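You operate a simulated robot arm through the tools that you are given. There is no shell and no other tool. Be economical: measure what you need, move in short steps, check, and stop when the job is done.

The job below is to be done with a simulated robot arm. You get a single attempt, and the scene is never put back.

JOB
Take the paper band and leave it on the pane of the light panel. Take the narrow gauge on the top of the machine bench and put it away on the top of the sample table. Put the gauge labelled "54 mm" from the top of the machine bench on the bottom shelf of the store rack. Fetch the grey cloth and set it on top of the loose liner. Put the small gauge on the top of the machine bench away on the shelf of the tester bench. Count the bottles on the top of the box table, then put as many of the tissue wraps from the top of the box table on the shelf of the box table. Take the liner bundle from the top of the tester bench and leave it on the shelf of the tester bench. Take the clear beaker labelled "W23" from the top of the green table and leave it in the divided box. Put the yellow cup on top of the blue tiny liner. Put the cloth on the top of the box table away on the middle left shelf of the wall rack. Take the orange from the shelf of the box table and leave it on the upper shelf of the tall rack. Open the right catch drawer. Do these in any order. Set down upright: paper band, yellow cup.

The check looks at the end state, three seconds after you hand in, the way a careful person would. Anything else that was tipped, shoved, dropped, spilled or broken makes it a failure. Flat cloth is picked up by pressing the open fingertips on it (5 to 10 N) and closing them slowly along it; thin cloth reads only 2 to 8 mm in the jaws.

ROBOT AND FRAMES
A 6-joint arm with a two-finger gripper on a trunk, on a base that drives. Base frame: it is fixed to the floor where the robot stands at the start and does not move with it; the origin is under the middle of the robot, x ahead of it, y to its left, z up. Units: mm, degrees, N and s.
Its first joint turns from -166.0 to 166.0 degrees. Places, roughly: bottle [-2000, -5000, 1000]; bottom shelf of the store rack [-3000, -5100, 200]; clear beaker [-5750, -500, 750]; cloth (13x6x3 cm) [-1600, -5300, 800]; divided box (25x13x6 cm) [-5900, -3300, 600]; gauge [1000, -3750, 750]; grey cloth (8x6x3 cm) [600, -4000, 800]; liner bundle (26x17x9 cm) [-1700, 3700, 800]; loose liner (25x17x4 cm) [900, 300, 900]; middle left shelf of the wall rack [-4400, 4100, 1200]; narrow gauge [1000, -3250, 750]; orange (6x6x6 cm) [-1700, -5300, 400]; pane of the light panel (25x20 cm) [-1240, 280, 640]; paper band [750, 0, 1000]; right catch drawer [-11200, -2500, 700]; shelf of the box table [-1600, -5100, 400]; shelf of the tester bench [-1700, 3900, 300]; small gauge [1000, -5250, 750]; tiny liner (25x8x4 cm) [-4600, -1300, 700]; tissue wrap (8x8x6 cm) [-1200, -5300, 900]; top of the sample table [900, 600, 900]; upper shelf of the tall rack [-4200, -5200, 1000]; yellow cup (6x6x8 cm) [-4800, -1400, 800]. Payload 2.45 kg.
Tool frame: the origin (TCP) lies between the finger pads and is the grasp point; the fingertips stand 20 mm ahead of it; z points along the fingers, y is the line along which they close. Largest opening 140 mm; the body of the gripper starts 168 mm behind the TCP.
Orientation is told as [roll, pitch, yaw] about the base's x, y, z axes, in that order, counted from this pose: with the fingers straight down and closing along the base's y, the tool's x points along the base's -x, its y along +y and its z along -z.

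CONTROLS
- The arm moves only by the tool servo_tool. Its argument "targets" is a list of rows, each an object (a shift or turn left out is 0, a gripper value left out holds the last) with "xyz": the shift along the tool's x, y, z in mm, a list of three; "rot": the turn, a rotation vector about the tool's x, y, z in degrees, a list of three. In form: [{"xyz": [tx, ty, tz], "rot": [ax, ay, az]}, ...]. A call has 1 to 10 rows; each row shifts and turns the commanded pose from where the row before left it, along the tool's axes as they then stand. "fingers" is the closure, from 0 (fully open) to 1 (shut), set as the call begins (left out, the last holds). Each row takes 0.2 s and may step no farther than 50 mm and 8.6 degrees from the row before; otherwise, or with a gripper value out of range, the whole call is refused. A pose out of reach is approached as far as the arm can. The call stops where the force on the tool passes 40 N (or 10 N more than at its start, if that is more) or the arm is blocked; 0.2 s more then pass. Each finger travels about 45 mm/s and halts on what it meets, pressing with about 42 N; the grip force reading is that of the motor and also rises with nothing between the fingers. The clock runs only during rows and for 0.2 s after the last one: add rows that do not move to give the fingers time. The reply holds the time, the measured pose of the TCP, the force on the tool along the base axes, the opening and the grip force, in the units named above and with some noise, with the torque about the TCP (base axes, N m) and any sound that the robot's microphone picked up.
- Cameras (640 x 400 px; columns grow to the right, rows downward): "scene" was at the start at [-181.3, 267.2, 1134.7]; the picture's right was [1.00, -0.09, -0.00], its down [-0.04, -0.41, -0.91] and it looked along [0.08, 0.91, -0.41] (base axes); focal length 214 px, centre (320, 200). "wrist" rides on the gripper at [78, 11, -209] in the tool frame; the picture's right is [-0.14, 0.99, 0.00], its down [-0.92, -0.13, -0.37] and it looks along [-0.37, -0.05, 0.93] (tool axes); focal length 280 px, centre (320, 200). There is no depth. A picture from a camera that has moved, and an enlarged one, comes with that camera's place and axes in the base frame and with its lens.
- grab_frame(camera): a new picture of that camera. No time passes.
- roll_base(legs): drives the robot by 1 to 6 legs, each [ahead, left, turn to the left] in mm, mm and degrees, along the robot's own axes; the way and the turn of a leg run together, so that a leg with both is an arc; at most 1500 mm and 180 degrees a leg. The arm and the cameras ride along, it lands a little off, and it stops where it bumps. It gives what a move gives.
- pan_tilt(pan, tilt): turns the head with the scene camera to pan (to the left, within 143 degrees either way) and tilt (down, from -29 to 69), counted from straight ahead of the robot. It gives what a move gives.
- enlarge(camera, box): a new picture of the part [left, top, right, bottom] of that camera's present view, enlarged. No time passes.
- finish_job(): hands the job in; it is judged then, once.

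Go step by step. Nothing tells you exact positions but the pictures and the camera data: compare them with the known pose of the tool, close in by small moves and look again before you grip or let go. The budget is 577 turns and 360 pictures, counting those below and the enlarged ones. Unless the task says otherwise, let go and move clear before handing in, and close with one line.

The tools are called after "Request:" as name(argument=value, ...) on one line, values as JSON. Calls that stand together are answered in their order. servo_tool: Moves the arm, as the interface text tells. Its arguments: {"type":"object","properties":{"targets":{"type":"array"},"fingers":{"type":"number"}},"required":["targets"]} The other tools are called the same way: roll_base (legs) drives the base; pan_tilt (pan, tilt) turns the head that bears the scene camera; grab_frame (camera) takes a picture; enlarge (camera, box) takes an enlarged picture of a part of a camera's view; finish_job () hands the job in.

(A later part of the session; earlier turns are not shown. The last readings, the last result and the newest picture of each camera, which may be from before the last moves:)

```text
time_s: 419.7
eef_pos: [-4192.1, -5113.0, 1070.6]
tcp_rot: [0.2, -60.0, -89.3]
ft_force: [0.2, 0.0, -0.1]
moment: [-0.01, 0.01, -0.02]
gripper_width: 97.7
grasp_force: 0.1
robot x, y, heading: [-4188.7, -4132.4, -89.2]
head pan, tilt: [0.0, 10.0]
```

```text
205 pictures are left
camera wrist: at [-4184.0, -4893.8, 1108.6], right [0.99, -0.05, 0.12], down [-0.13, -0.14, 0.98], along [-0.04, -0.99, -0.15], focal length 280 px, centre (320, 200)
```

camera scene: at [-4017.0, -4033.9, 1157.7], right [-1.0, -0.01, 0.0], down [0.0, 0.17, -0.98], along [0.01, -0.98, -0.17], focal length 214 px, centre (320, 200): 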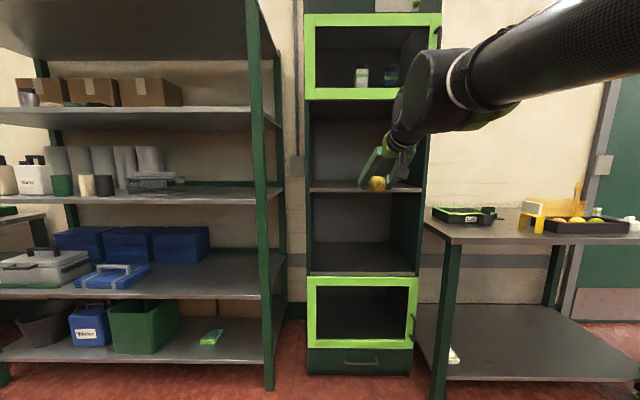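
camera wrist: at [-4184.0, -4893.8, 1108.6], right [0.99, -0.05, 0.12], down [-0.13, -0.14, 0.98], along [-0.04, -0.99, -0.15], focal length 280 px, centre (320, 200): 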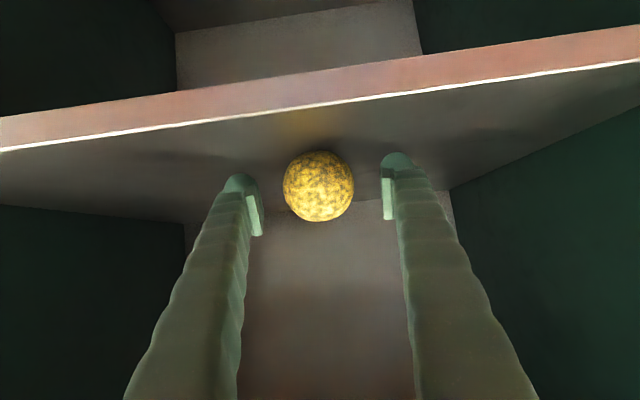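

It stays. I back out.

Request:
servo_tool(targets=[{"xyz": [15, 0, -35]}, {"xyz": [20, 0, -43]}, {"xyz": [20, 0, -43]}, {"xyz": [20, 0, -43]}, {"xyz": [20, 0, -43]}, {"xyz": [20, 0, -43]}, {"xyz": [20, 0, -43]}, {"xyz": [20, 0, -43]}, {"xyz": [20, 0, -43]}, {"xyz": [0, 0, 0]}])

Request:
grab_frame(camera="wrist")

```text
time_s: 421.9
eef_pos: [-4195.3, -4694.9, 1109.0]
tcp_rot: [0.2, -60.1, -89.2]
ft_force: [-0.5, -0.5, -0.9]
moment: [0.0, 0.0, -0.01]
gripper_width: 97.8
grasp_force: 0.0
robot x, y, heading: [-4189.0, -4130.9, -89.5]
head pan, tilt: [0.0, 10.0]
```

```text
204 pictures are left
camera wrist: at [-4188.5, -4475.0, 1146.6], right [0.99, -0.05, 0.12], down [-0.13, -0.14, 0.98], along [-0.04, -0.99, -0.15], focal length 280 px, centre (320, 200)
```

wrist: 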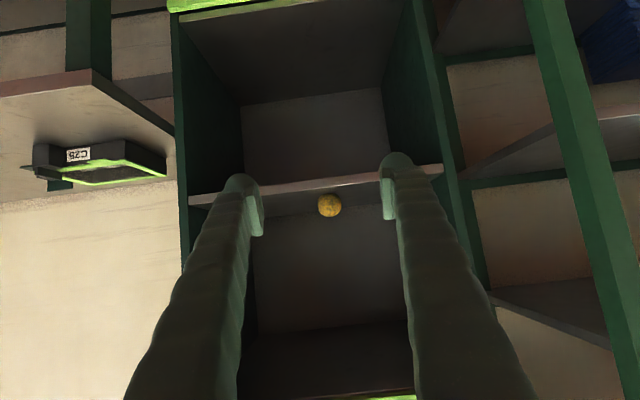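

Orange is on the upper shelf. Now back to the box table for the second wrap; I reset the tilt to 30° and raise.

Request:
servo_tool(targets=[{"rot": [0, 7.5, 0]}, {"rot": [0, 7.5, 0]}, {"rot": [0, 7.5, 0]}, {"rot": [0, 7.5, 0]}, {"xyz": [-15, 0, -26]}, {"xyz": [-15, 0, -26]}, {"xyz": [0, 0, 0]}])

Request:
roll_base(legs=[[0, 1400, 0], [0, 1390, 0]])

Request:
grab_frame(camera="wrist")

```text
time_s: 423.5
eef_pos: [-4198.6, -4695.5, 1168.3]
tcp_rot: [0.1, -30.0, -89.3]
ft_force: [0.6, -0.9, 1.1]
moment: [0.01, -0.01, 0.01]
gripper_width: 98.0
grasp_force: 0.1
robot x, y, heading: [-4190.7, -4134.7, -89.4]
head pan, tilt: [0.0, 10.0]
```

```text
time_s: 436.9
eef_pos: [-1433.0, -4699.0, 1168.2]
tcp_rot: [0.0, -30.1, -90.4]
ft_force: [0.4, 0.9, 1.0]
moment: [0.02, -0.02, -0.02]
gripper_width: 97.9
grasp_force: 0.1
robot x, y, heading: [-1415.6, -4139.4, -90.4]
head pan, tilt: [0.0, 10.0]
```

```text
203 pictures are left
camera wrist: at [-1421.3, -4528.7, 1311.3], right [0.99, -0.12, 0.07], down [-0.13, -0.61, 0.78], along [-0.05, -0.78, -0.62], focal length 280 px, centre (320, 200)
```

wrist: 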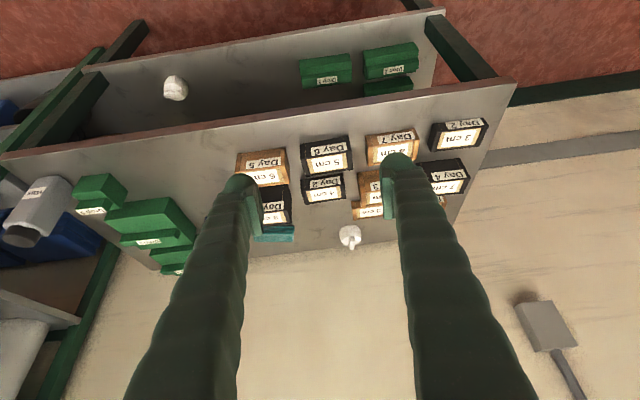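

Request:
roll_base(legs=[[250, 0, 0.4]])

Request:
servo_tool(targets=[{"xyz": [-30, 9, 20]}, {"xyz": [-30, 9, 20]}, {"xyz": [-30, 9, 20]}, {"xyz": [-30, 9, 20]}, {"xyz": [-30, 9, 20]}, {"xyz": [-7, 0, 45]}, {"xyz": [-7, 0, 45]}, {"xyz": [0, 0, 0]}], fingers=0.2)

Request:
grab_frame(camera="wrist")

```text
time_s: 438.8
eef_pos: [-1424.2, -4952.8, 1168.8]
tcp_rot: [0.1, -30.1, -89.6]
ft_force: [0.4, 0.0, -0.2]
moment: [0.04, 0.0, -0.01]
gripper_width: 98.2
grasp_force: 0.0
robot x, y, heading: [-1418.3, -4385.0, -89.8]
head pan, tilt: [0.0, 10.0]
```

```text
time_s: 440.6
eef_pos: [-1379.0, -5188.3, 1087.2]
tcp_rot: [0.1, -30.0, -89.5]
ft_force: [0.3, 0.1, 0.2]
moment: [-0.02, -0.01, -0.01]
gripper_width: 112.1
grasp_force: 0.0
robot x, y, heading: [-1415.9, -4393.6, -89.5]
head pan, tilt: [0.0, 10.0]
```

```text
202 pictures are left
camera wrist: at [-1369.8, -5017.5, 1229.7], right [0.99, -0.11, 0.07], down [-0.12, -0.61, 0.78], along [-0.04, -0.78, -0.62], focal length 280 px, centre (320, 200)
```

wrist: 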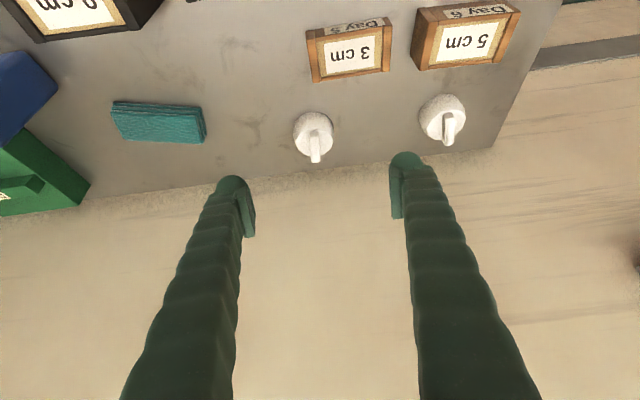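

Request:
servo_tool(targets=[{"xyz": [2, -2, 45]}, {"xyz": [2, -2, 45]}, {"xyz": [2, -2, 45]}, {"xyz": [1, -1, 40]}, {"xyz": [0, 0, 0]}])

Request:
grab_frame(camera="wrist")

```text
time_s: 441.8
eef_pos: [-1382.0, -5271.1, 929.2]
tcp_rot: [0.1, -30.0, -89.6]
ft_force: [0.0, 0.0, -0.5]
moment: [0.01, 0.0, 0.0]
gripper_width: 111.9
grasp_force: 0.1
robot x, y, heading: [-1412.2, -4390.6, -89.5]
head pan, tilt: [0.0, 10.0]
```

```text
201 pictures are left
camera wrist: at [-1373.8, -5099.4, 1072.7], right [0.99, -0.11, 0.07], down [-0.12, -0.61, 0.78], along [-0.04, -0.78, -0.62], focal length 280 px, centre (320, 200)
```

wrist: 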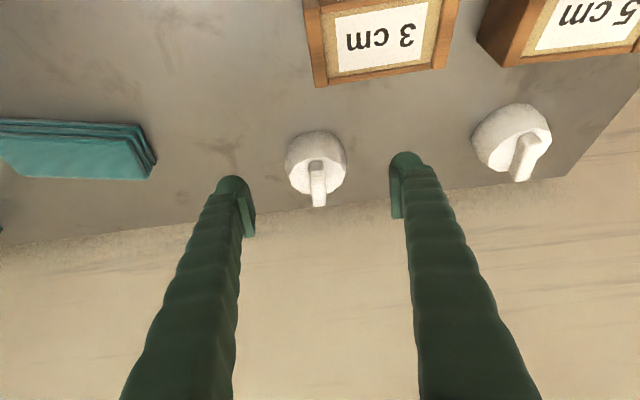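

Request:
servo_tool(targets=[{"xyz": [0, -4, 43]}, {"xyz": [0, 0, 42]}, {"xyz": [0, 0, 0]}])

Request:
servo_tool(targets=[{"xyz": [0, 0, 0]}, {"xyz": [0, 0, 0]}, {"xyz": [0, 0, 0]}, {"xyz": [0, 0, 0]}], fingers=0.6)

Request:
grab_frame(camera="wrist")

```text
time_s: 442.6
eef_pos: [-1388.3, -5313.8, 855.6]
tcp_rot: [0.1, -30.0, -89.4]
ft_force: [0.3, 0.4, 0.3]
moment: [-0.04, 0.04, 0.01]
gripper_width: 112.0
grasp_force: 0.0
robot x, y, heading: [-1415.5, -4392.2, -89.7]
head pan, tilt: [0.0, 10.0]
```

```text
time_s: 443.6
eef_pos: [-1388.9, -5313.9, 856.3]
tcp_rot: [0.0, -29.9, -89.5]
ft_force: [0.6, 0.6, 0.0]
moment: [0.02, 0.03, 0.0]
gripper_width: 67.7
grasp_force: 33.9
robot x, y, heading: [-1415.2, -4388.2, -89.6]
head pan, tilt: [0.0, 10.0]
```

```text
200 pictures are left
camera wrist: at [-1379.1, -5142.2, 998.9], right [0.99, -0.11, 0.07], down [-0.12, -0.61, 0.78], along [-0.04, -0.78, -0.62], focal length 280 px, centre (320, 200)
```

wrist: 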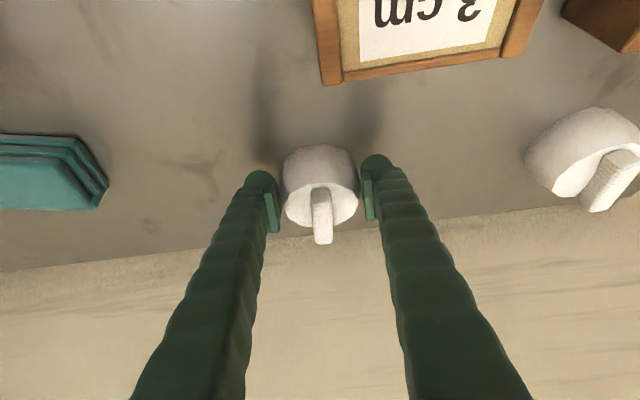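

Gripped. I lift straight up, then back.

Request:
servo_tool(targets=[{"xyz": [-10, 0, -17.5]}, {"xyz": [-20, 0, -35]}, {"xyz": [-20, 0, -35]}, {"xyz": [-20, 0, -35]}, {"xyz": [-20, 0, -35]}, {"xyz": [39, 0, -22.5]}, {"xyz": [39, 0, -22.5]}, {"xyz": [39, 0, -22.5]}, {"xyz": [39, 0, -22.5]}, {"xyz": [39, 0, -22.5]}])

Request:
grab_frame(camera="wrist")

```text
time_s: 445.8
eef_pos: [-1391.1, -5087.2, 1038.6]
tcp_rot: [0.1, -30.1, -89.4]
ft_force: [-0.1, 0.0, 0.5]
moment: [0.04, -0.02, -0.02]
gripper_width: 67.6
grasp_force: 41.9
robot x, y, heading: [-1415.0, -4390.3, -89.6]
head pan, tilt: [0.0, 10.0]
```

```text
199 pictures are left
camera wrist: at [-1381.2, -4916.8, 1181.3], right [0.99, -0.11, 0.07], down [-0.12, -0.61, 0.78], along [-0.04, -0.78, -0.62], focal length 280 px, centre (320, 200)
```

wrist: 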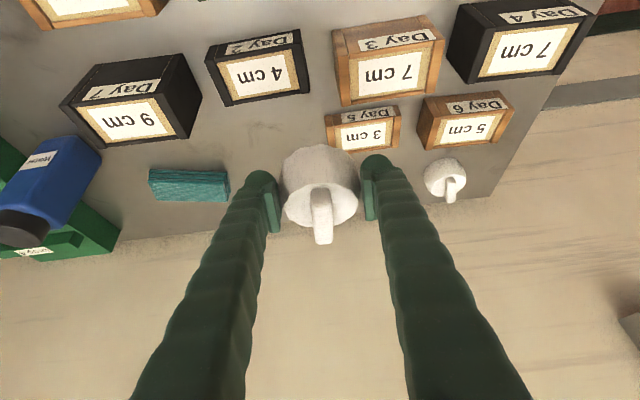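

Request:
roll_base(legs=[[-320, -330, 0]])

Request:
servo_tool(targets=[{"xyz": [24, 0, 41.6]}, {"xyz": [24, 0, 41.6]}, {"xyz": [24, 0, 41.6]}, {"xyz": [24, 0, 41.6]}, {"xyz": [24, 0, 41.6]}, {"xyz": [24, 0, 41.6]}, {"xyz": [24, 0, 41.6]}, {"xyz": [24, 0, 41.6]}, {"xyz": [24, 0, 41.6]}, {"xyz": [24, 0, 41.6]}])

Request:
servo_tool(targets=[{"xyz": [24, 0, 41.6]}, {"xyz": [5, 0, 9]}, {"xyz": [-39, 0, 22.5]}, {"xyz": [-39, 0, 22.5]}, {"xyz": [-39, 0, 22.5]}, {"xyz": [-39, 0, 22.5]}, {"xyz": [0, 0, 0]}])

Request:
grab_frame(camera="wrist")

```text
time_s: 448.6
eef_pos: [-1726.3, -4767.2, 1039.1]
tcp_rot: [0.1, -30.1, -89.7]
ft_force: [0.2, 0.4, 0.5]
moment: [0.0, -0.04, -0.01]
gripper_width: 67.3
grasp_force: 41.8
robot x, y, heading: [-1751.2, -4065.9, -89.8]
head pan, tilt: [0.0, 10.0]
```

```text
time_s: 450.8
eef_pos: [-1727.6, -4767.1, 556.7]
tcp_rot: [0.2, -30.1, -89.7]
ft_force: [-0.4, 0.8, -0.1]
moment: [-0.05, 0.03, 0.01]
gripper_width: 67.3
grasp_force: 42.3
robot x, y, heading: [-1749.3, -4069.0, -89.6]
head pan, tilt: [0.0, 10.0]
```

```text
time_s: 452.4
eef_pos: [-1724.7, -4949.3, 500.6]
tcp_rot: [0.1, -29.9, -89.7]
ft_force: [0.0, 0.0, 0.2]
moment: [-0.02, -0.02, 0.0]
gripper_width: 67.1
grasp_force: 41.9
robot x, y, heading: [-1745.3, -4067.1, -89.5]
head pan, tilt: [0.0, 10.0]
```

```text
198 pictures are left
camera wrist: at [-1715.5, -4778.2, 642.9], right [0.99, -0.11, 0.07], down [-0.12, -0.61, 0.78], along [-0.04, -0.78, -0.62], focal length 280 px, centre (320, 200)
```

wrist: 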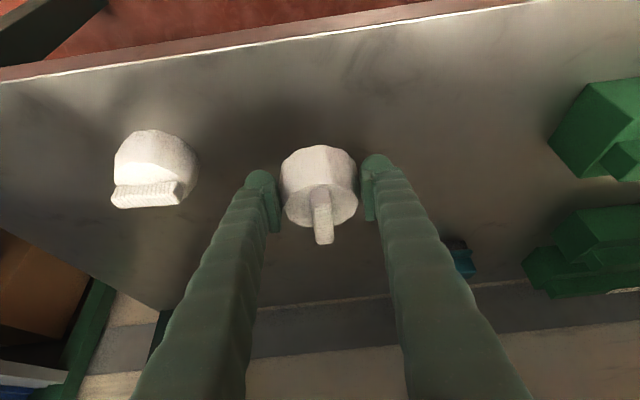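

Request:
servo_tool(targets=[{"xyz": [15, 0, 26]}, {"xyz": [4, 0, 7]}, {"xyz": [1, 0, 1.8]}, {"xyz": [0, 0, 0]}])

Request:
servo_tool(targets=[{"xyz": [1.5, 0, 2.6]}, {"xyz": [0, 0, 0]}])

```text
time_s: 453.4
eef_pos: [-1725.1, -4947.7, 459.8]
tcp_rot: [0.1, -30.0, -89.6]
ft_force: [0.7, -0.7, 0.3]
moment: [-0.02, -0.02, 0.01]
gripper_width: 67.2
grasp_force: 41.8
robot x, y, heading: [-1749.4, -4067.1, -89.5]
head pan, tilt: [0.0, 10.0]
```

```text
time_s: 454.0
eef_pos: [-1723.8, -4948.4, 457.1]
tcp_rot: [0.1, -30.1, -89.6]
ft_force: [-0.9, 0.0, -1.1]
moment: [0.0, -0.01, -0.01]
gripper_width: 67.3
grasp_force: 41.9
robot x, y, heading: [-1750.8, -4065.5, -89.9]
head pan, tilt: [0.0, 10.0]
```

Request:
servo_tool(targets=[{"xyz": [1, 0, 1.8]}, {"xyz": [0, 0, 0]}])

Request:
servo_tool(targets=[{"xyz": [0, 0, 0]}, {"xyz": [0, 0, 0]}, {"xyz": [0, 0, 0]}, {"xyz": [0, 0, 0]}], fingers=0.25)

Request:
servo_tool(targets=[{"xyz": [0, 0, -40]}, {"xyz": [0, 0, -40]}, {"xyz": [39, 0, -22]}, {"xyz": [39, 0, -22]}, {"xyz": [39, 0, -22]}, {"xyz": [0, 0, 0]}])

Request:
grab_frame(camera="wrist")

```text
time_s: 454.6
eef_pos: [-1724.3, -4948.4, 456.0]
tcp_rot: [0.1, -30.0, -89.7]
ft_force: [1.5, -1.3, 23.6]
moment: [-0.2, -0.44, -0.06]
gripper_width: 67.2
grasp_force: 41.8
robot x, y, heading: [-1748.8, -4069.1, -89.9]
head pan, tilt: [0.0, 10.0]
```

```text
time_s: 455.6
eef_pos: [-1725.9, -4948.6, 456.1]
tcp_rot: [0.1, -29.9, -89.7]
ft_force: [0.0, 0.5, -0.2]
moment: [-0.02, 0.04, 0.02]
gripper_width: 105.2
grasp_force: 0.1
robot x, y, heading: [-1749.4, -4068.6, -89.6]
head pan, tilt: [0.0, 10.0]
```

```text
time_s: 457.0
eef_pos: [-1726.4, -4773.1, 521.6]
tcp_rot: [0.2, -29.9, -89.6]
ft_force: [-0.1, -0.1, 0.1]
moment: [0.0, 0.02, -0.01]
gripper_width: 105.0
grasp_force: 0.0
robot x, y, heading: [-1746.7, -4072.2, -89.9]
head pan, tilt: [0.0, 10.0]
```

```text
197 pictures are left
camera wrist: at [-1717.9, -4601.4, 665.4], right [0.99, -0.11, 0.07], down [-0.12, -0.61, 0.78], along [-0.04, -0.78, -0.62], focal length 280 px, centre (320, 200)
```

wrist: 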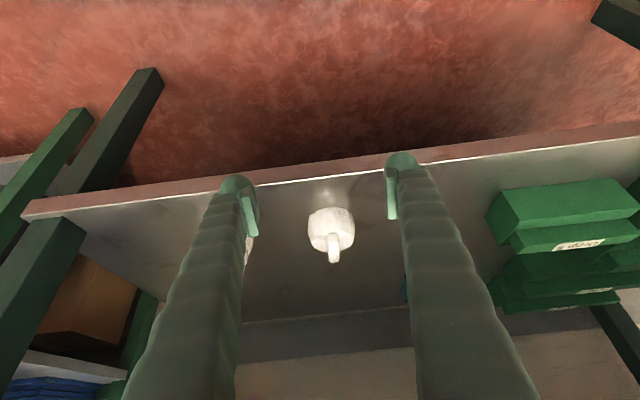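

Two wraps are on the shelf. Next the teal cloth near (-1624, -5260): I raise, untilt, and turn the tool so it closes along y.

Request:
servo_tool(targets=[{"xyz": [-24, 0, -41.6]}, {"xyz": [-24, 0, -41.6]}, {"xyz": [-24, 0, -41.6]}, {"xyz": [-24, 0, -41.6]}, {"xyz": [-24, 0, -41.6]}, {"xyz": [-24, 0, -41.6]}, {"xyz": [-24, 0, -41.6]}, {"xyz": [-24, 0, -41.6]}, {"xyz": [-24, 0, -41.6]}, {"xyz": [-24, 0, -41.6]}])

Request:
servo_tool(targets=[{"xyz": [-24, 0, -41.6]}, {"xyz": [-24, 0, -41.6]}, {"xyz": [-24, 0, -41.6]}, {"rot": [0, 7.5, 0]}, {"rot": [0, 7.5, 0]}, {"rot": [0, 7.5, 0]}, {"rot": [0, 7.5, 0]}, {"rot": [0, 0, 8.5]}, {"rot": [0, 0, 8.5]}, {"rot": [0, 0, 8.5]}])

Request:
servo_tool(targets=[{"rot": [0, 0, 8.5]}, {"rot": [0, 0, 8.5]}, {"rot": [0, 0, 8.5]}, {"rot": [0, 0, 8.5]}, {"rot": [0, 0, 8.5]}, {"rot": [0, 0, 8.5]}, {"rot": [0, 0, 8.5]}, {"rot": [0, 0, 5.5]}, {"xyz": [0, 0, 0]}])

Request:
roll_base(legs=[[330, 120, 0]])

Request:
grab_frame(camera="wrist")

```text
time_s: 459.2
eef_pos: [-1726.4, -4770.9, 1002.3]
tcp_rot: [0.1, -30.0, -89.6]
ft_force: [-1.0, 0.3, -0.1]
moment: [0.02, 0.01, 0.01]
gripper_width: 105.0
grasp_force: 0.0
robot x, y, heading: [-1745.5, -4066.9, -89.7]
head pan, tilt: [0.0, 10.0]
```

```text
time_s: 461.4
eef_pos: [-1725.9, -4774.2, 1147.5]
tcp_rot: [0.2, 0.0, -115.3]
ft_force: [0.0, -0.1, 1.2]
moment: [0.03, -0.01, 0.01]
gripper_width: 104.7
grasp_force: 0.0
robot x, y, heading: [-1748.6, -4068.9, -89.9]
head pan, tilt: [0.0, 10.0]
```

```text
time_s: 463.4
eef_pos: [-1725.4, -4772.2, 1145.8]
tcp_rot: [0.0, 0.2, 180.0]
ft_force: [0.6, 0.3, 0.0]
moment: [0.02, 0.01, -0.01]
gripper_width: 104.9
grasp_force: 0.0
robot x, y, heading: [-1749.5, -4063.3, -89.7]
head pan, tilt: [0.0, 10.0]
```

```text
time_s: 465.6
eef_pos: [-1603.1, -5103.5, 1147.8]
tcp_rot: [0.0, 0.1, 179.8]
ft_force: [0.3, -0.3, 0.1]
moment: [0.04, -0.01, 0.01]
gripper_width: 105.0
grasp_force: 0.1
robot x, y, heading: [-1629.7, -4401.3, -89.4]
head pan, tilt: [0.0, 10.0]
```

```text
196 pictures are left
camera wrist: at [-1525.4, -5116.8, 1356.9], right [-0.14, -0.99, 0.0], down [-0.92, 0.13, 0.37], along [-0.36, 0.05, -0.93], focal length 280 px, centre (320, 200)
```

wrist: 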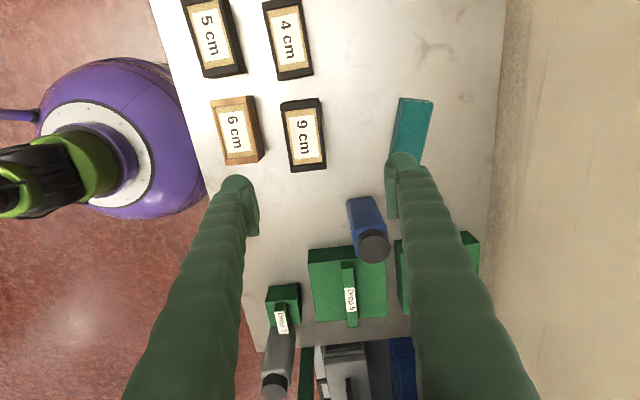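

Request:
servo_tool(targets=[{"xyz": [-3, 41, 0]}, {"xyz": [-3, 41, 0]}, {"xyz": [-2, 41, 0]}, {"xyz": [-2, 41, 0]}, {"xyz": [0, 0, 45]}, {"xyz": [0, 0, 45]}, {"xyz": [0, 0, 0]}])

Request:
grab_frame(camera="wrist")

```text
time_s: 467.2
eef_pos: [-1615.8, -5268.7, 1056.3]
tcp_rot: [0.0, 0.2, 179.9]
ft_force: [0.6, 0.2, -0.1]
moment: [0.0, 0.04, 0.01]
gripper_width: 104.9
grasp_force: 0.0
robot x, y, heading: [-1623.0, -4402.2, -89.6]
head pan, tilt: [0.0, 10.0]
```

```text
195 pictures are left
camera wrist: at [-1537.7, -5280.7, 1265.5], right [-0.14, -0.99, 0.0], down [-0.92, 0.13, 0.37], along [-0.36, 0.05, -0.93], focal length 280 px, centre (320, 200)
```

wrist: 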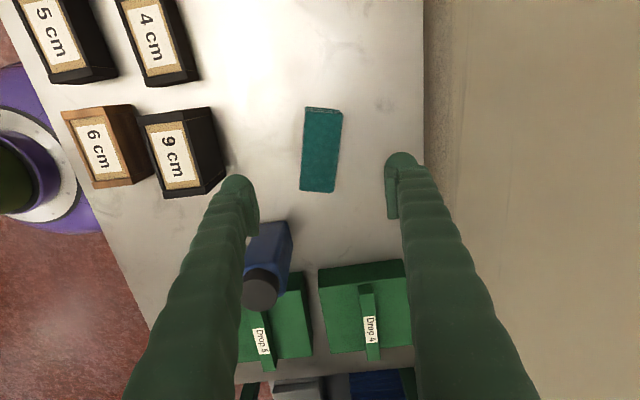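

Request:
servo_tool(targets=[{"xyz": [-7, 2, 40]}, {"xyz": [0, 0, 45]}, {"xyz": [0, 0, 45]}, {"xyz": [0, 0, 45]}, {"xyz": [0, 0, 20]}, {"xyz": [0, 0, 14]}, {"xyz": [0, 0, 0]}], fingers=0.36)

Request:
grab_frame(camera="wrist")

```text
time_s: 468.9
eef_pos: [-1620.0, -5271.5, 847.0]
tcp_rot: [0.0, 0.1, 179.9]
ft_force: [0.3, 0.6, -0.4]
moment: [-0.02, 0.0, 0.04]
gripper_width: 89.6
grasp_force: 0.1
robot x, y, heading: [-1628.7, -4400.8, -89.8]
head pan, tilt: [0.0, 10.0]
```

```text
194 pictures are left
camera wrist: at [-1543.1, -5283.9, 1057.1], right [-0.14, -0.99, 0.0], down [-0.92, 0.13, 0.37], along [-0.36, 0.05, -0.93], focal length 280 px, centre (320, 200)
```

wrist: 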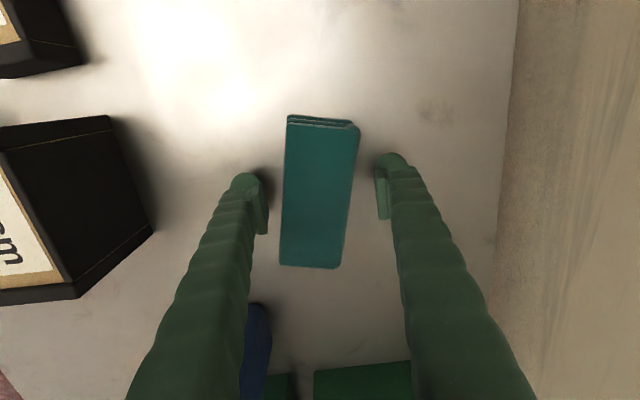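

Cloth is nicely between the fingers. I lower 3 mm and close.

Request:
servo_tool(targets=[{"xyz": [0, 0, 3]}, {"xyz": [0, 0, 0]}])

Request:
servo_tool(targets=[{"xyz": [0, 0, 0]}, {"xyz": [0, 0, 0]}, {"xyz": [0, 0, 0]}, {"xyz": [0, 0, 0]}], fingers=0.7)

Request:
servo_tool(targets=[{"xyz": [0, 0, -30]}, {"xyz": [0, 0, -45]}, {"xyz": [0, 0, -45]}, {"xyz": [0, 0, -45]}, {"xyz": [0, 0, -45]}, {"xyz": [0, 0, -45]}, {"xyz": [0, 0, -45]}, {"xyz": [0, 0, 0]}])

Request:
grab_frame(camera="wrist")

```text
time_s: 469.4
eef_pos: [-1620.4, -5272.4, 844.1]
tcp_rot: [0.0, 0.1, 179.9]
ft_force: [-0.4, 0.6, 0.4]
moment: [0.03, 0.0, 0.0]
gripper_width: 89.6
grasp_force: 0.0
robot x, y, heading: [-1624.7, -4402.4, -89.8]
head pan, tilt: [0.0, 10.0]
```

```text
time_s: 470.4
eef_pos: [-1620.5, -5272.1, 844.7]
tcp_rot: [0.1, 0.1, 179.8]
ft_force: [-0.3, 0.1, 3.2]
moment: [0.05, 0.01, -0.16]
gripper_width: 60.5
grasp_force: 42.1
robot x, y, heading: [-1627.5, -4400.3, -89.8]
head pan, tilt: [0.0, 10.0]
```

```text
time_s: 472.2
eef_pos: [-1620.2, -5271.8, 1145.9]
tcp_rot: [0.0, 0.1, 179.9]
ft_force: [-0.5, -0.4, -0.8]
moment: [0.03, 0.01, 0.0]
gripper_width: 58.2
grasp_force: 41.9
robot x, y, heading: [-1625.9, -4400.2, -89.8]
head pan, tilt: [0.0, 10.0]
```

```text
193 pictures are left
camera wrist: at [-1543.0, -5283.6, 1356.6], right [-0.14, -0.99, 0.0], down [-0.92, 0.13, 0.37], along [-0.36, 0.05, -0.93], focal length 280 px, centre (320, 200)
```

wrist: 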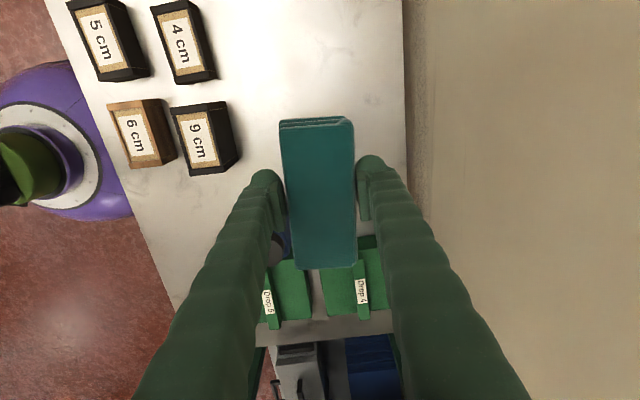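

Cloth held. I retract and begin driving north towards the wall rack, checking the way as I go.

Request:
servo_tool(targets=[{"xyz": [0, -48, 0]}, {"xyz": [0, -48, 0]}, {"xyz": [0, -48, 0]}, {"xyz": [0, -48, 0]}, {"xyz": [0, -48, 0]}, {"xyz": [0, -48, 0]}, {"xyz": [0, -48, 0]}, {"xyz": [0, -48, 0]}, {"xyz": [0, -48, 0]}, {"xyz": [0, -48, 0]}])

Request:
roll_base(legs=[[-800, -300, 0], [0, 0, 180]])

Request:
pan_tilt(pan=10, tilt=15)

Request:
grab_frame(camera="scene")

```text
time_s: 474.4
eef_pos: [-1617.2, -4792.5, 1143.8]
tcp_rot: [0.0, 0.1, 179.9]
ft_force: [-0.6, -0.4, -0.5]
moment: [0.09, -0.01, 0.01]
gripper_width: 57.6
grasp_force: 42.4
robot x, y, heading: [-1625.2, -4400.5, -89.5]
head pan, tilt: [0.0, 10.0]
```

```text
time_s: 486.2
eef_pos: [-1925.9, -3226.2, 1144.3]
tcp_rot: [0.1, 0.1, -2.3]
ft_force: [0.5, -0.4, -1.6]
moment: [0.02, -0.02, -0.02]
gripper_width: 56.3
grasp_force: 42.6
robot x, y, heading: [-1932.5, -3615.6, 88.1]
head pan, tilt: [0.0, 10.0]
```

```text
time_s: 486.9
eef_pos: [-1924.6, -3225.6, 1145.0]
tcp_rot: [0.2, 0.1, -2.3]
ft_force: [0.1, 0.3, -0.5]
moment: [0.01, -0.02, 0.0]
gripper_width: 56.5
grasp_force: 41.6
robot x, y, heading: [-1930.1, -3617.6, 88.0]
head pan, tilt: [10.0, 15.0]
```

```text
192 pictures are left
camera scene: at [-2125.8, -3708.1, 1149.7], right [0.99, 0.14, 0.0], down [0.04, -0.26, -0.97], along [-0.13, 0.96, -0.26], focal length 214 px, centre (320, 200)
```

scene: 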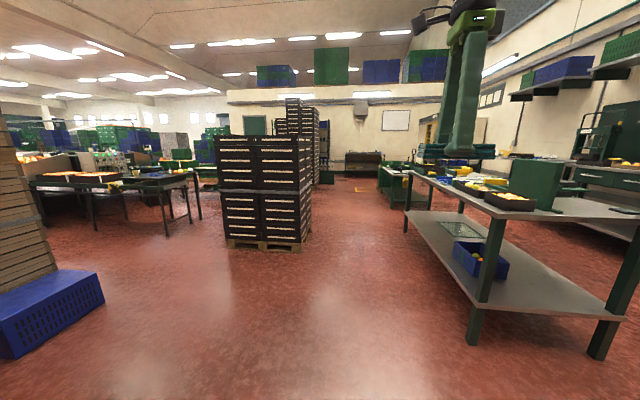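

The corridor at x ≈ -1980 is clear. I drive north.

Request:
roll_base(legs=[[0, 60, 2], [1500, 0, 0], [1500, 0, 0], [1500, 0, 0], [1300, 0, 0]])

Request:
pan_tilt(pan=20, tilt=15)

Request:
grab_frame(camera="scene")

```text
time_s: 515.2
eef_pos: [-1997.9, 2594.8, 1145.5]
tcp_rot: [0.1, 0.0, -0.6]
ft_force: [0.3, 0.0, -1.1]
moment: [-0.02, 0.01, -0.02]
gripper_width: 56.6
grasp_force: 42.1
robot x, y, heading: [-1990.0, 2204.6, 89.8]
head pan, tilt: [10.0, 15.0]
```

```text
time_s: 515.9
eef_pos: [-1998.7, 2595.0, 1144.5]
tcp_rot: [0.1, 0.1, -0.6]
ft_force: [0.5, 0.7, 0.1]
moment: [0.04, -0.01, -0.01]
gripper_width: 56.6
grasp_force: 42.0
robot x, y, heading: [-1992.4, 2205.2, 89.9]
head pan, tilt: [20.0, 15.0]
```

```text
191 pictures are left
camera scene: at [-2199.1, 2102.3, 1149.6], right [0.94, 0.34, 0.0], down [0.09, -0.24, -0.97], along [-0.33, 0.91, -0.26], focal length 214 px, centre (320, 200)
```

scene: 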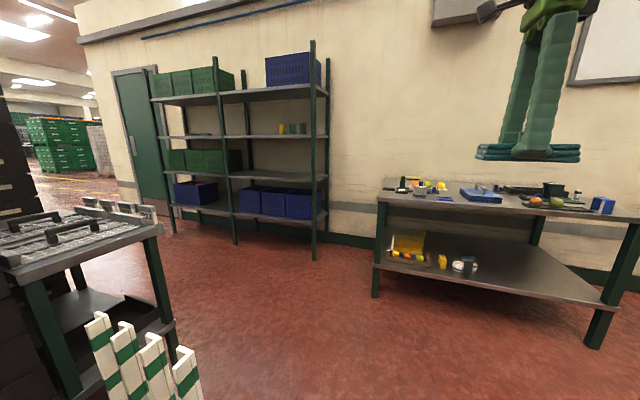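

The wall rack's left bay spans x -4910…-3923, front y ≈ 3920. I drive in front of it.

Request:
roll_base(legs=[[880, 0, 0], [0, 1300, 0], [0, 1100, 0]])

Request:
pan_tilt(pan=0, tilt=5)

Request:
grab_frame(camera="scene")

Request:
grab_frame(camera="wrist")

```text
time_s: 531.6
eef_pos: [-4321.4, 3518.3, 1143.7]
tcp_rot: [0.1, 0.1, -1.6]
ft_force: [-0.1, -0.3, 0.0]
moment: [0.0, 0.01, 0.03]
gripper_width: 56.5
grasp_force: 42.5
robot x, y, heading: [-4323.1, 3124.4, 88.6]
head pan, tilt: [20.0, 15.0]
```

```text
time_s: 532.5
eef_pos: [-4321.4, 3519.1, 1143.6]
tcp_rot: [0.2, 0.0, -1.7]
ft_force: [0.4, -0.4, -1.1]
moment: [0.01, -0.02, 0.03]
gripper_width: 56.2
grasp_force: 41.9
robot x, y, heading: [-4322.4, 3124.8, 88.6]
head pan, tilt: [0.0, 5.0]
```

```text
190 pictures are left
camera scene: at [-4500.7, 3034.1, 1165.8], right [1.0, -0.02, 0.0], down [0.0, -0.09, -1.0], along [0.02, 1.0, -0.09], focal length 214 px, centre (320, 200)
```

scene: 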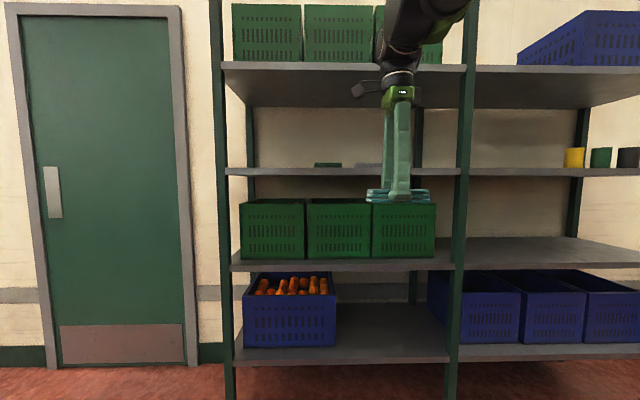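

```text
189 pictures are left
camera wrist: at [-4399.0, 3531.0, 1354.0], right [0.17, 0.99, 0.0], down [0.92, -0.16, 0.37], along [0.36, -0.06, -0.93], focal length 280 px, centre (320, 200)
```

wrist: 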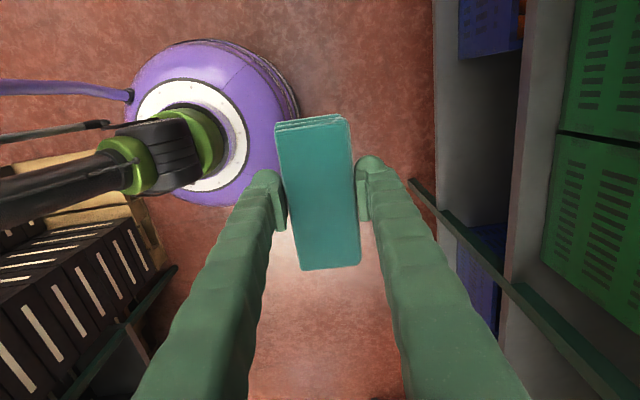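

Request:
enlarge(camera="scene", box=[215, 60, 475, 210])

```text
2.46 times, centred on (345, 135) of scene
camera zoom: at [-4500.7, 3034.1, 1165.8], right [1.0, -0.02, 0.0], down [0.0, -0.09, -1.0], along [0.02, 1.0, -0.09], focal length 528 px, centre (258, 360)
```

zoom: 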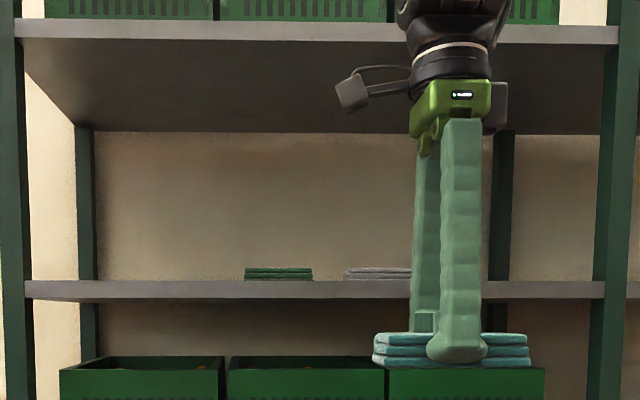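

The middle-left shelf (z ≈ 1215) has cloths in its centre; free space is at its left part. I shift left and raise and tilt the tool.

Request:
roll_base(legs=[[0, 330, 1.5]])

Request:
servo_tool(targets=[{"xyz": [0, 0, -45]}, {"xyz": [0, 0, -45]}, {"xyz": [0, 0, -45]}, {"xyz": [0, 0, -45]}, {"xyz": [0, 0, -20]}, {"rot": [-7.5, 0, 0]}, {"rot": [-7.5, 0, 0]}, {"rot": [-7.5, 0, 0]}, {"rot": [-7.5, 0, 0]}, {"xyz": [0, 0, 0]}])

Request:
grab_frame(camera="scene")

Request:
grab_frame(camera="wrist")

```text
time_s: 534.6
eef_pos: [-4660.9, 3523.3, 1143.5]
tcp_rot: [0.1, 0.1, -0.5]
ft_force: [0.0, 0.9, -0.6]
moment: [0.03, 0.0, 0.01]
gripper_width: 56.4
grasp_force: 42.2
robot x, y, heading: [-4653.6, 3130.0, 90.0]
head pan, tilt: [0.0, 5.0]
```

```text
time_s: 536.8
eef_pos: [-4662.4, 3522.8, 1343.2]
tcp_rot: [30.1, 0.1, -0.5]
ft_force: [-0.3, 0.2, -0.8]
moment: [-0.02, 0.0, -0.02]
gripper_width: 56.5
grasp_force: 41.8
robot x, y, heading: [-4654.8, 3133.5, 89.9]
head pan, tilt: [0.0, 5.0]
```

```text
187 pictures are left
camera scene: at [-4830.2, 3034.2, 1165.8], right [1.0, 0.0, 0.0], down [0.0, -0.09, -1.0], along [0.0, 1.0, -0.09], focal length 214 px, centre (320, 200)
```

scene: 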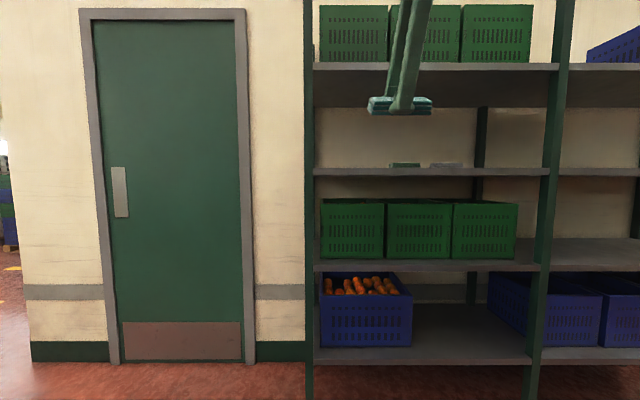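

```text
186 pictures are left
camera wrist: at [-4740.2, 3426.8, 1530.2], right [0.14, 0.86, 0.5], down [0.92, -0.3, 0.25], along [0.37, 0.42, -0.83], focal length 280 px, centre (320, 200)
```

wrist: 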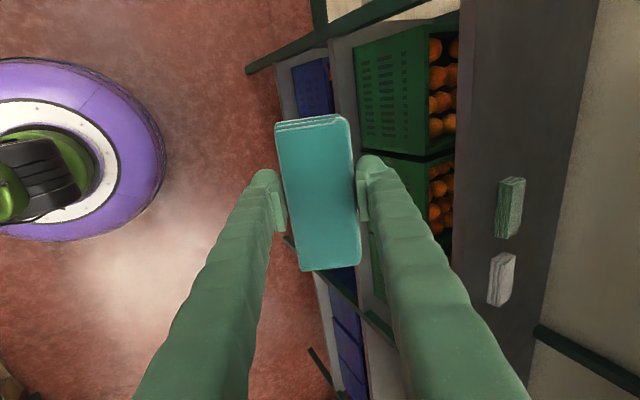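

I insert the cloth over the shelf's left part.

Request:
servo_tool(targets=[{"xyz": [0, -22.5, 39]}, {"xyz": [0, 39, 22.5]}, {"xyz": [0, 39, 22.5]}, {"xyz": [0, 39, 22.5]}, {"xyz": [0, 39, 22.5]}, {"xyz": [0, 39, 22.5]}, {"xyz": [0, 39, 22.5]}, {"xyz": [0, 39, 22.5]}, {"xyz": [0, 0, 0]}])

Request:
grab_frame(camera="scene")

Request:
grab_frame(camera="wrist")

```text
time_s: 538.8
eef_pos: [-4658.5, 3840.9, 1298.9]
tcp_rot: [30.1, 0.2, -0.5]
ft_force: [0.4, 0.2, -1.1]
moment: [-0.01, 0.0, 0.01]
gripper_width: 56.3
grasp_force: 42.1
robot x, y, heading: [-4654.8, 3131.1, 89.8]
head pan, tilt: [0.0, 5.0]
```

```text
185 pictures are left
camera scene: at [-4830.2, 3034.2, 1165.8], right [1.0, 0.0, 0.0], down [0.0, -0.09, -1.0], along [0.0, 1.0, -0.09], focal length 214 px, centre (320, 200)
```

scene: 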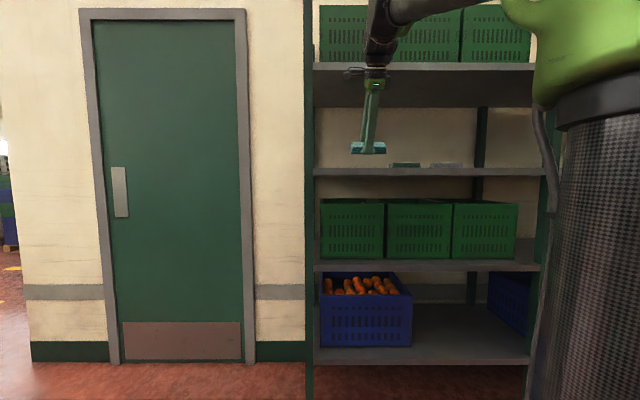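

```text
184 pictures are left
camera wrist: at [-4737.6, 3744.2, 1486.4], right [0.15, 0.86, 0.5], down [0.92, -0.3, 0.25], along [0.37, 0.42, -0.83], focal length 280 px, centre (320, 200)
```

wrist: 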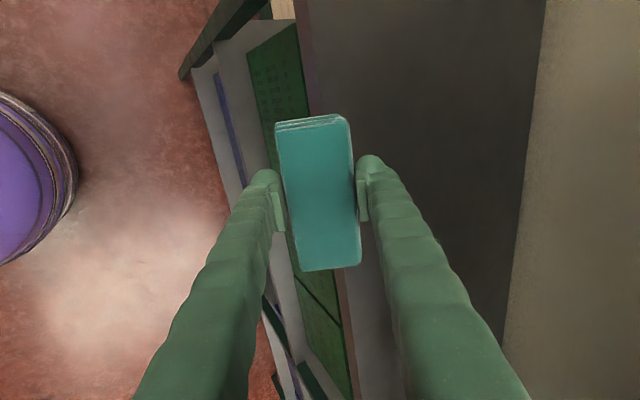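

Request:
servo_tool(targets=[{"xyz": [0, 39, 22.5]}, {"xyz": [0, 39, 22.5]}, {"xyz": [0, 26, 15]}, {"xyz": [0, -10, 17.3]}, {"xyz": [0, -5, 8.7]}, {"xyz": [0, 0, 0]}])

Request:
grab_frame(camera="wrist")

Request:
enlarge(camera="scene", box=[310, 50, 470, 190])

```text
time_s: 540.2
eef_pos: [-4656.7, 3959.4, 1268.3]
tcp_rot: [30.0, 0.1, -0.4]
ft_force: [-0.6, -0.7, 0.0]
moment: [0.01, 0.0, 0.02]
gripper_width: 56.5
grasp_force: 42.4
robot x, y, heading: [-4651.2, 3133.0, 90.0]
head pan, tilt: [0.0, 5.0]
```

```text
183 pictures are left
camera wrist: at [-4735.5, 3864.3, 1456.3], right [0.15, 0.86, 0.5], down [0.92, -0.3, 0.25], along [0.37, 0.42, -0.83], focal length 280 px, centre (320, 200)
```

wrist: 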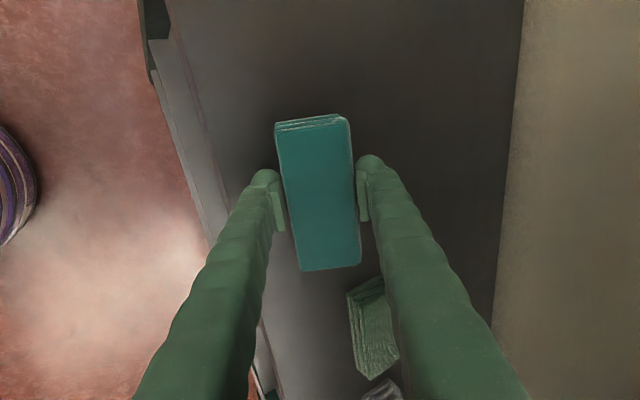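

```text
2.86 times, centred on (390, 120) of scene
camera zoom: at [-4830.2, 3034.4, 1165.8], right [1.0, 0.0, 0.0], down [0.0, -0.09, -1.0], along [0.0, 1.0, -0.09], focal length 613 px, centre (120, 429)
```

zoom: 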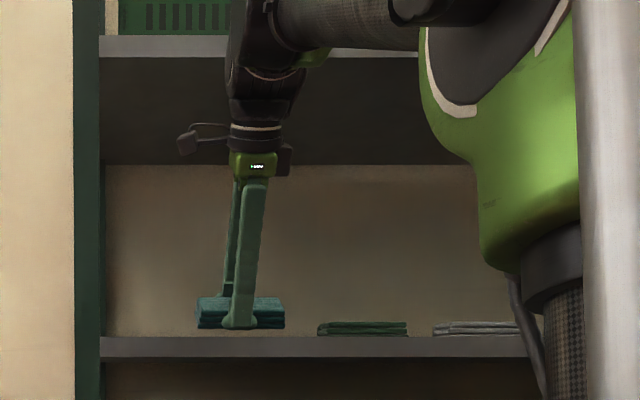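

Request:
servo_tool(targets=[{"xyz": [0, -2, 3.5]}, {"xyz": [0, -2, 3.5]}, {"xyz": [0, 0, 0]}])

Request:
servo_tool(targets=[{"xyz": [0, -1.5, 2.6]}, {"xyz": [0, 0, 0]}])

Request:
servo_tool(targets=[{"xyz": [0, -1.5, 2.6]}, {"xyz": [0, 0, 0]}])

```text
time_s: 541.0
eef_pos: [-4656.7, 3959.2, 1262.0]
tcp_rot: [30.0, 0.1, -0.5]
ft_force: [0.2, 0.4, -0.8]
moment: [-0.02, -0.01, -0.03]
gripper_width: 56.5
grasp_force: 42.5
robot x, y, heading: [-4654.9, 3131.2, 89.6]
head pan, tilt: [0.0, 5.0]
```

```text
time_s: 541.6
eef_pos: [-4657.5, 3957.9, 1258.1]
tcp_rot: [30.1, 0.1, -0.5]
ft_force: [-0.7, 0.1, -0.4]
moment: [0.0, 0.03, 0.0]
gripper_width: 56.4
grasp_force: 41.9
robot x, y, heading: [-4652.7, 3131.2, 89.7]
head pan, tilt: [0.0, 5.0]
```

```text
time_s: 542.3
eef_pos: [-4656.8, 3958.7, 1257.8]
tcp_rot: [30.2, 0.1, -0.5]
ft_force: [0.6, -1.2, 14.0]
moment: [-0.45, -0.05, 0.01]
gripper_width: 56.6
grasp_force: 42.1
robot x, y, heading: [-4653.7, 3131.3, 90.0]
head pan, tilt: [0.0, 5.0]
stopped in row 2: the force on the tool passed its limit at 42 N (the readings are from after the stop); the commanded pose is now the measured one
```

Contact. I open while easing up slightly.

Request:
servo_tool(targets=[{"xyz": [0, 2.5, -4.3]}, {"xyz": [0, 2.5, -4.3]}, {"xyz": [0, 0, 0]}, {"xyz": [0, 0, 0]}], fingers=0.42)

Request:
grab_frame(camera="wrist")

Request:
enlarge(camera="scene", box=[330, 120, 430, 190])

```text
time_s: 543.3
eef_pos: [-4658.5, 3959.4, 1266.3]
tcp_rot: [30.2, 0.1, -0.5]
ft_force: [0.3, 0.4, 0.0]
moment: [-0.01, -0.01, 0.0]
gripper_width: 80.9
grasp_force: 0.0
robot x, y, heading: [-4653.8, 3132.8, 89.9]
head pan, tilt: [0.0, 5.0]
```

```text
181 pictures are left
camera wrist: at [-4736.6, 3862.8, 1453.3], right [0.15, 0.85, 0.5], down [0.92, -0.3, 0.25], along [0.37, 0.42, -0.83], focal length 280 px, centre (320, 200)
```

wrist: 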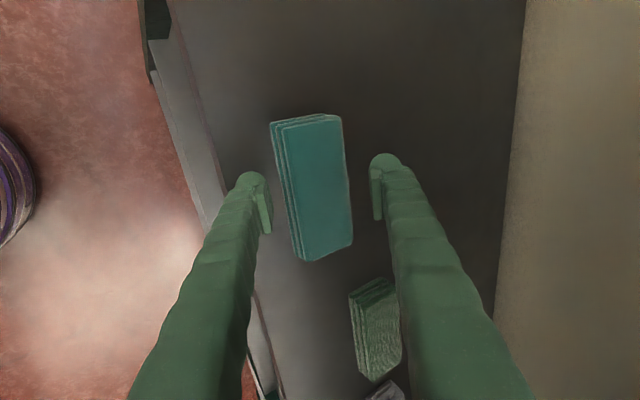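

```text
5.71 times, centred on (380, 155) of scene
camera zoom: at [-4830.2, 3034.5, 1165.8], right [1.0, 0.0, 0.0], down [0.0, -0.09, -1.0], along [0.0, 1.0, -0.09], focal length 1226 px, centre (-23, 457)
```

zoom: 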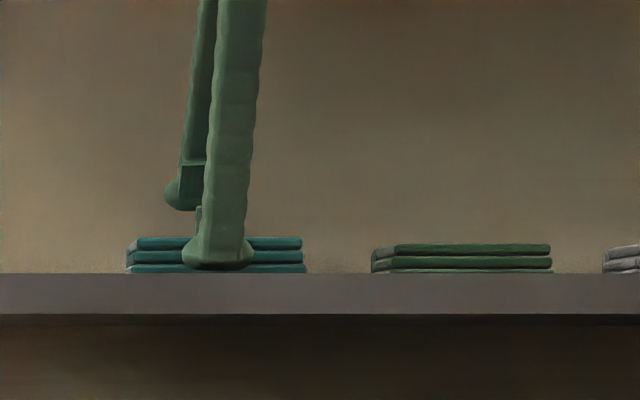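

Cloth lies flat on the shelf. I withdraw along the tool axis and then back.

Request:
servo_tool(targets=[{"xyz": [0, 5, -40]}, {"xyz": [0, 0, -40]}, {"xyz": [0, -39, -22.5]}, {"xyz": [0, -39, -22.5]}, {"xyz": [0, -39, -22.5]}, {"xyz": [0, -39, -22.5]}, {"xyz": [0, -39, -22.5]}, {"xyz": [0, -39, -22.5]}, {"xyz": [0, -39, -22.5]}, {"xyz": [0, -39, -22.5]}])

Request:
enlarge(camera="scene", box=[310, 60, 470, 190])

```text
time_s: 545.5
eef_pos: [-4663.3, 3560.3, 1337.5]
tcp_rot: [30.2, 0.0, -0.4]
ft_force: [-0.4, 0.4, -0.5]
moment: [-0.12, -0.02, 0.03]
gripper_width: 80.9
grasp_force: 0.1
robot x, y, heading: [-4657.6, 3130.8, 89.9]
head pan, tilt: [0.0, 5.0]
```

```text
3.08 times, centred on (390, 125) of scene
camera zoom: at [-4830.2, 3034.8, 1165.9], right [1.0, 0.0, 0.0], down [0.0, -0.09, -1.0], along [0.0, 1.0, -0.09], focal length 660 px, centre (105, 431)
```

zoom: 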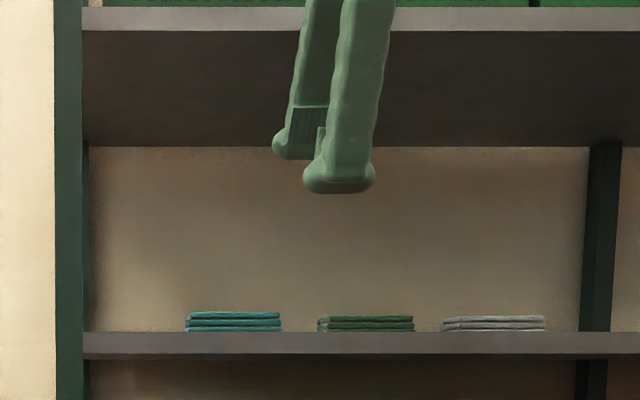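

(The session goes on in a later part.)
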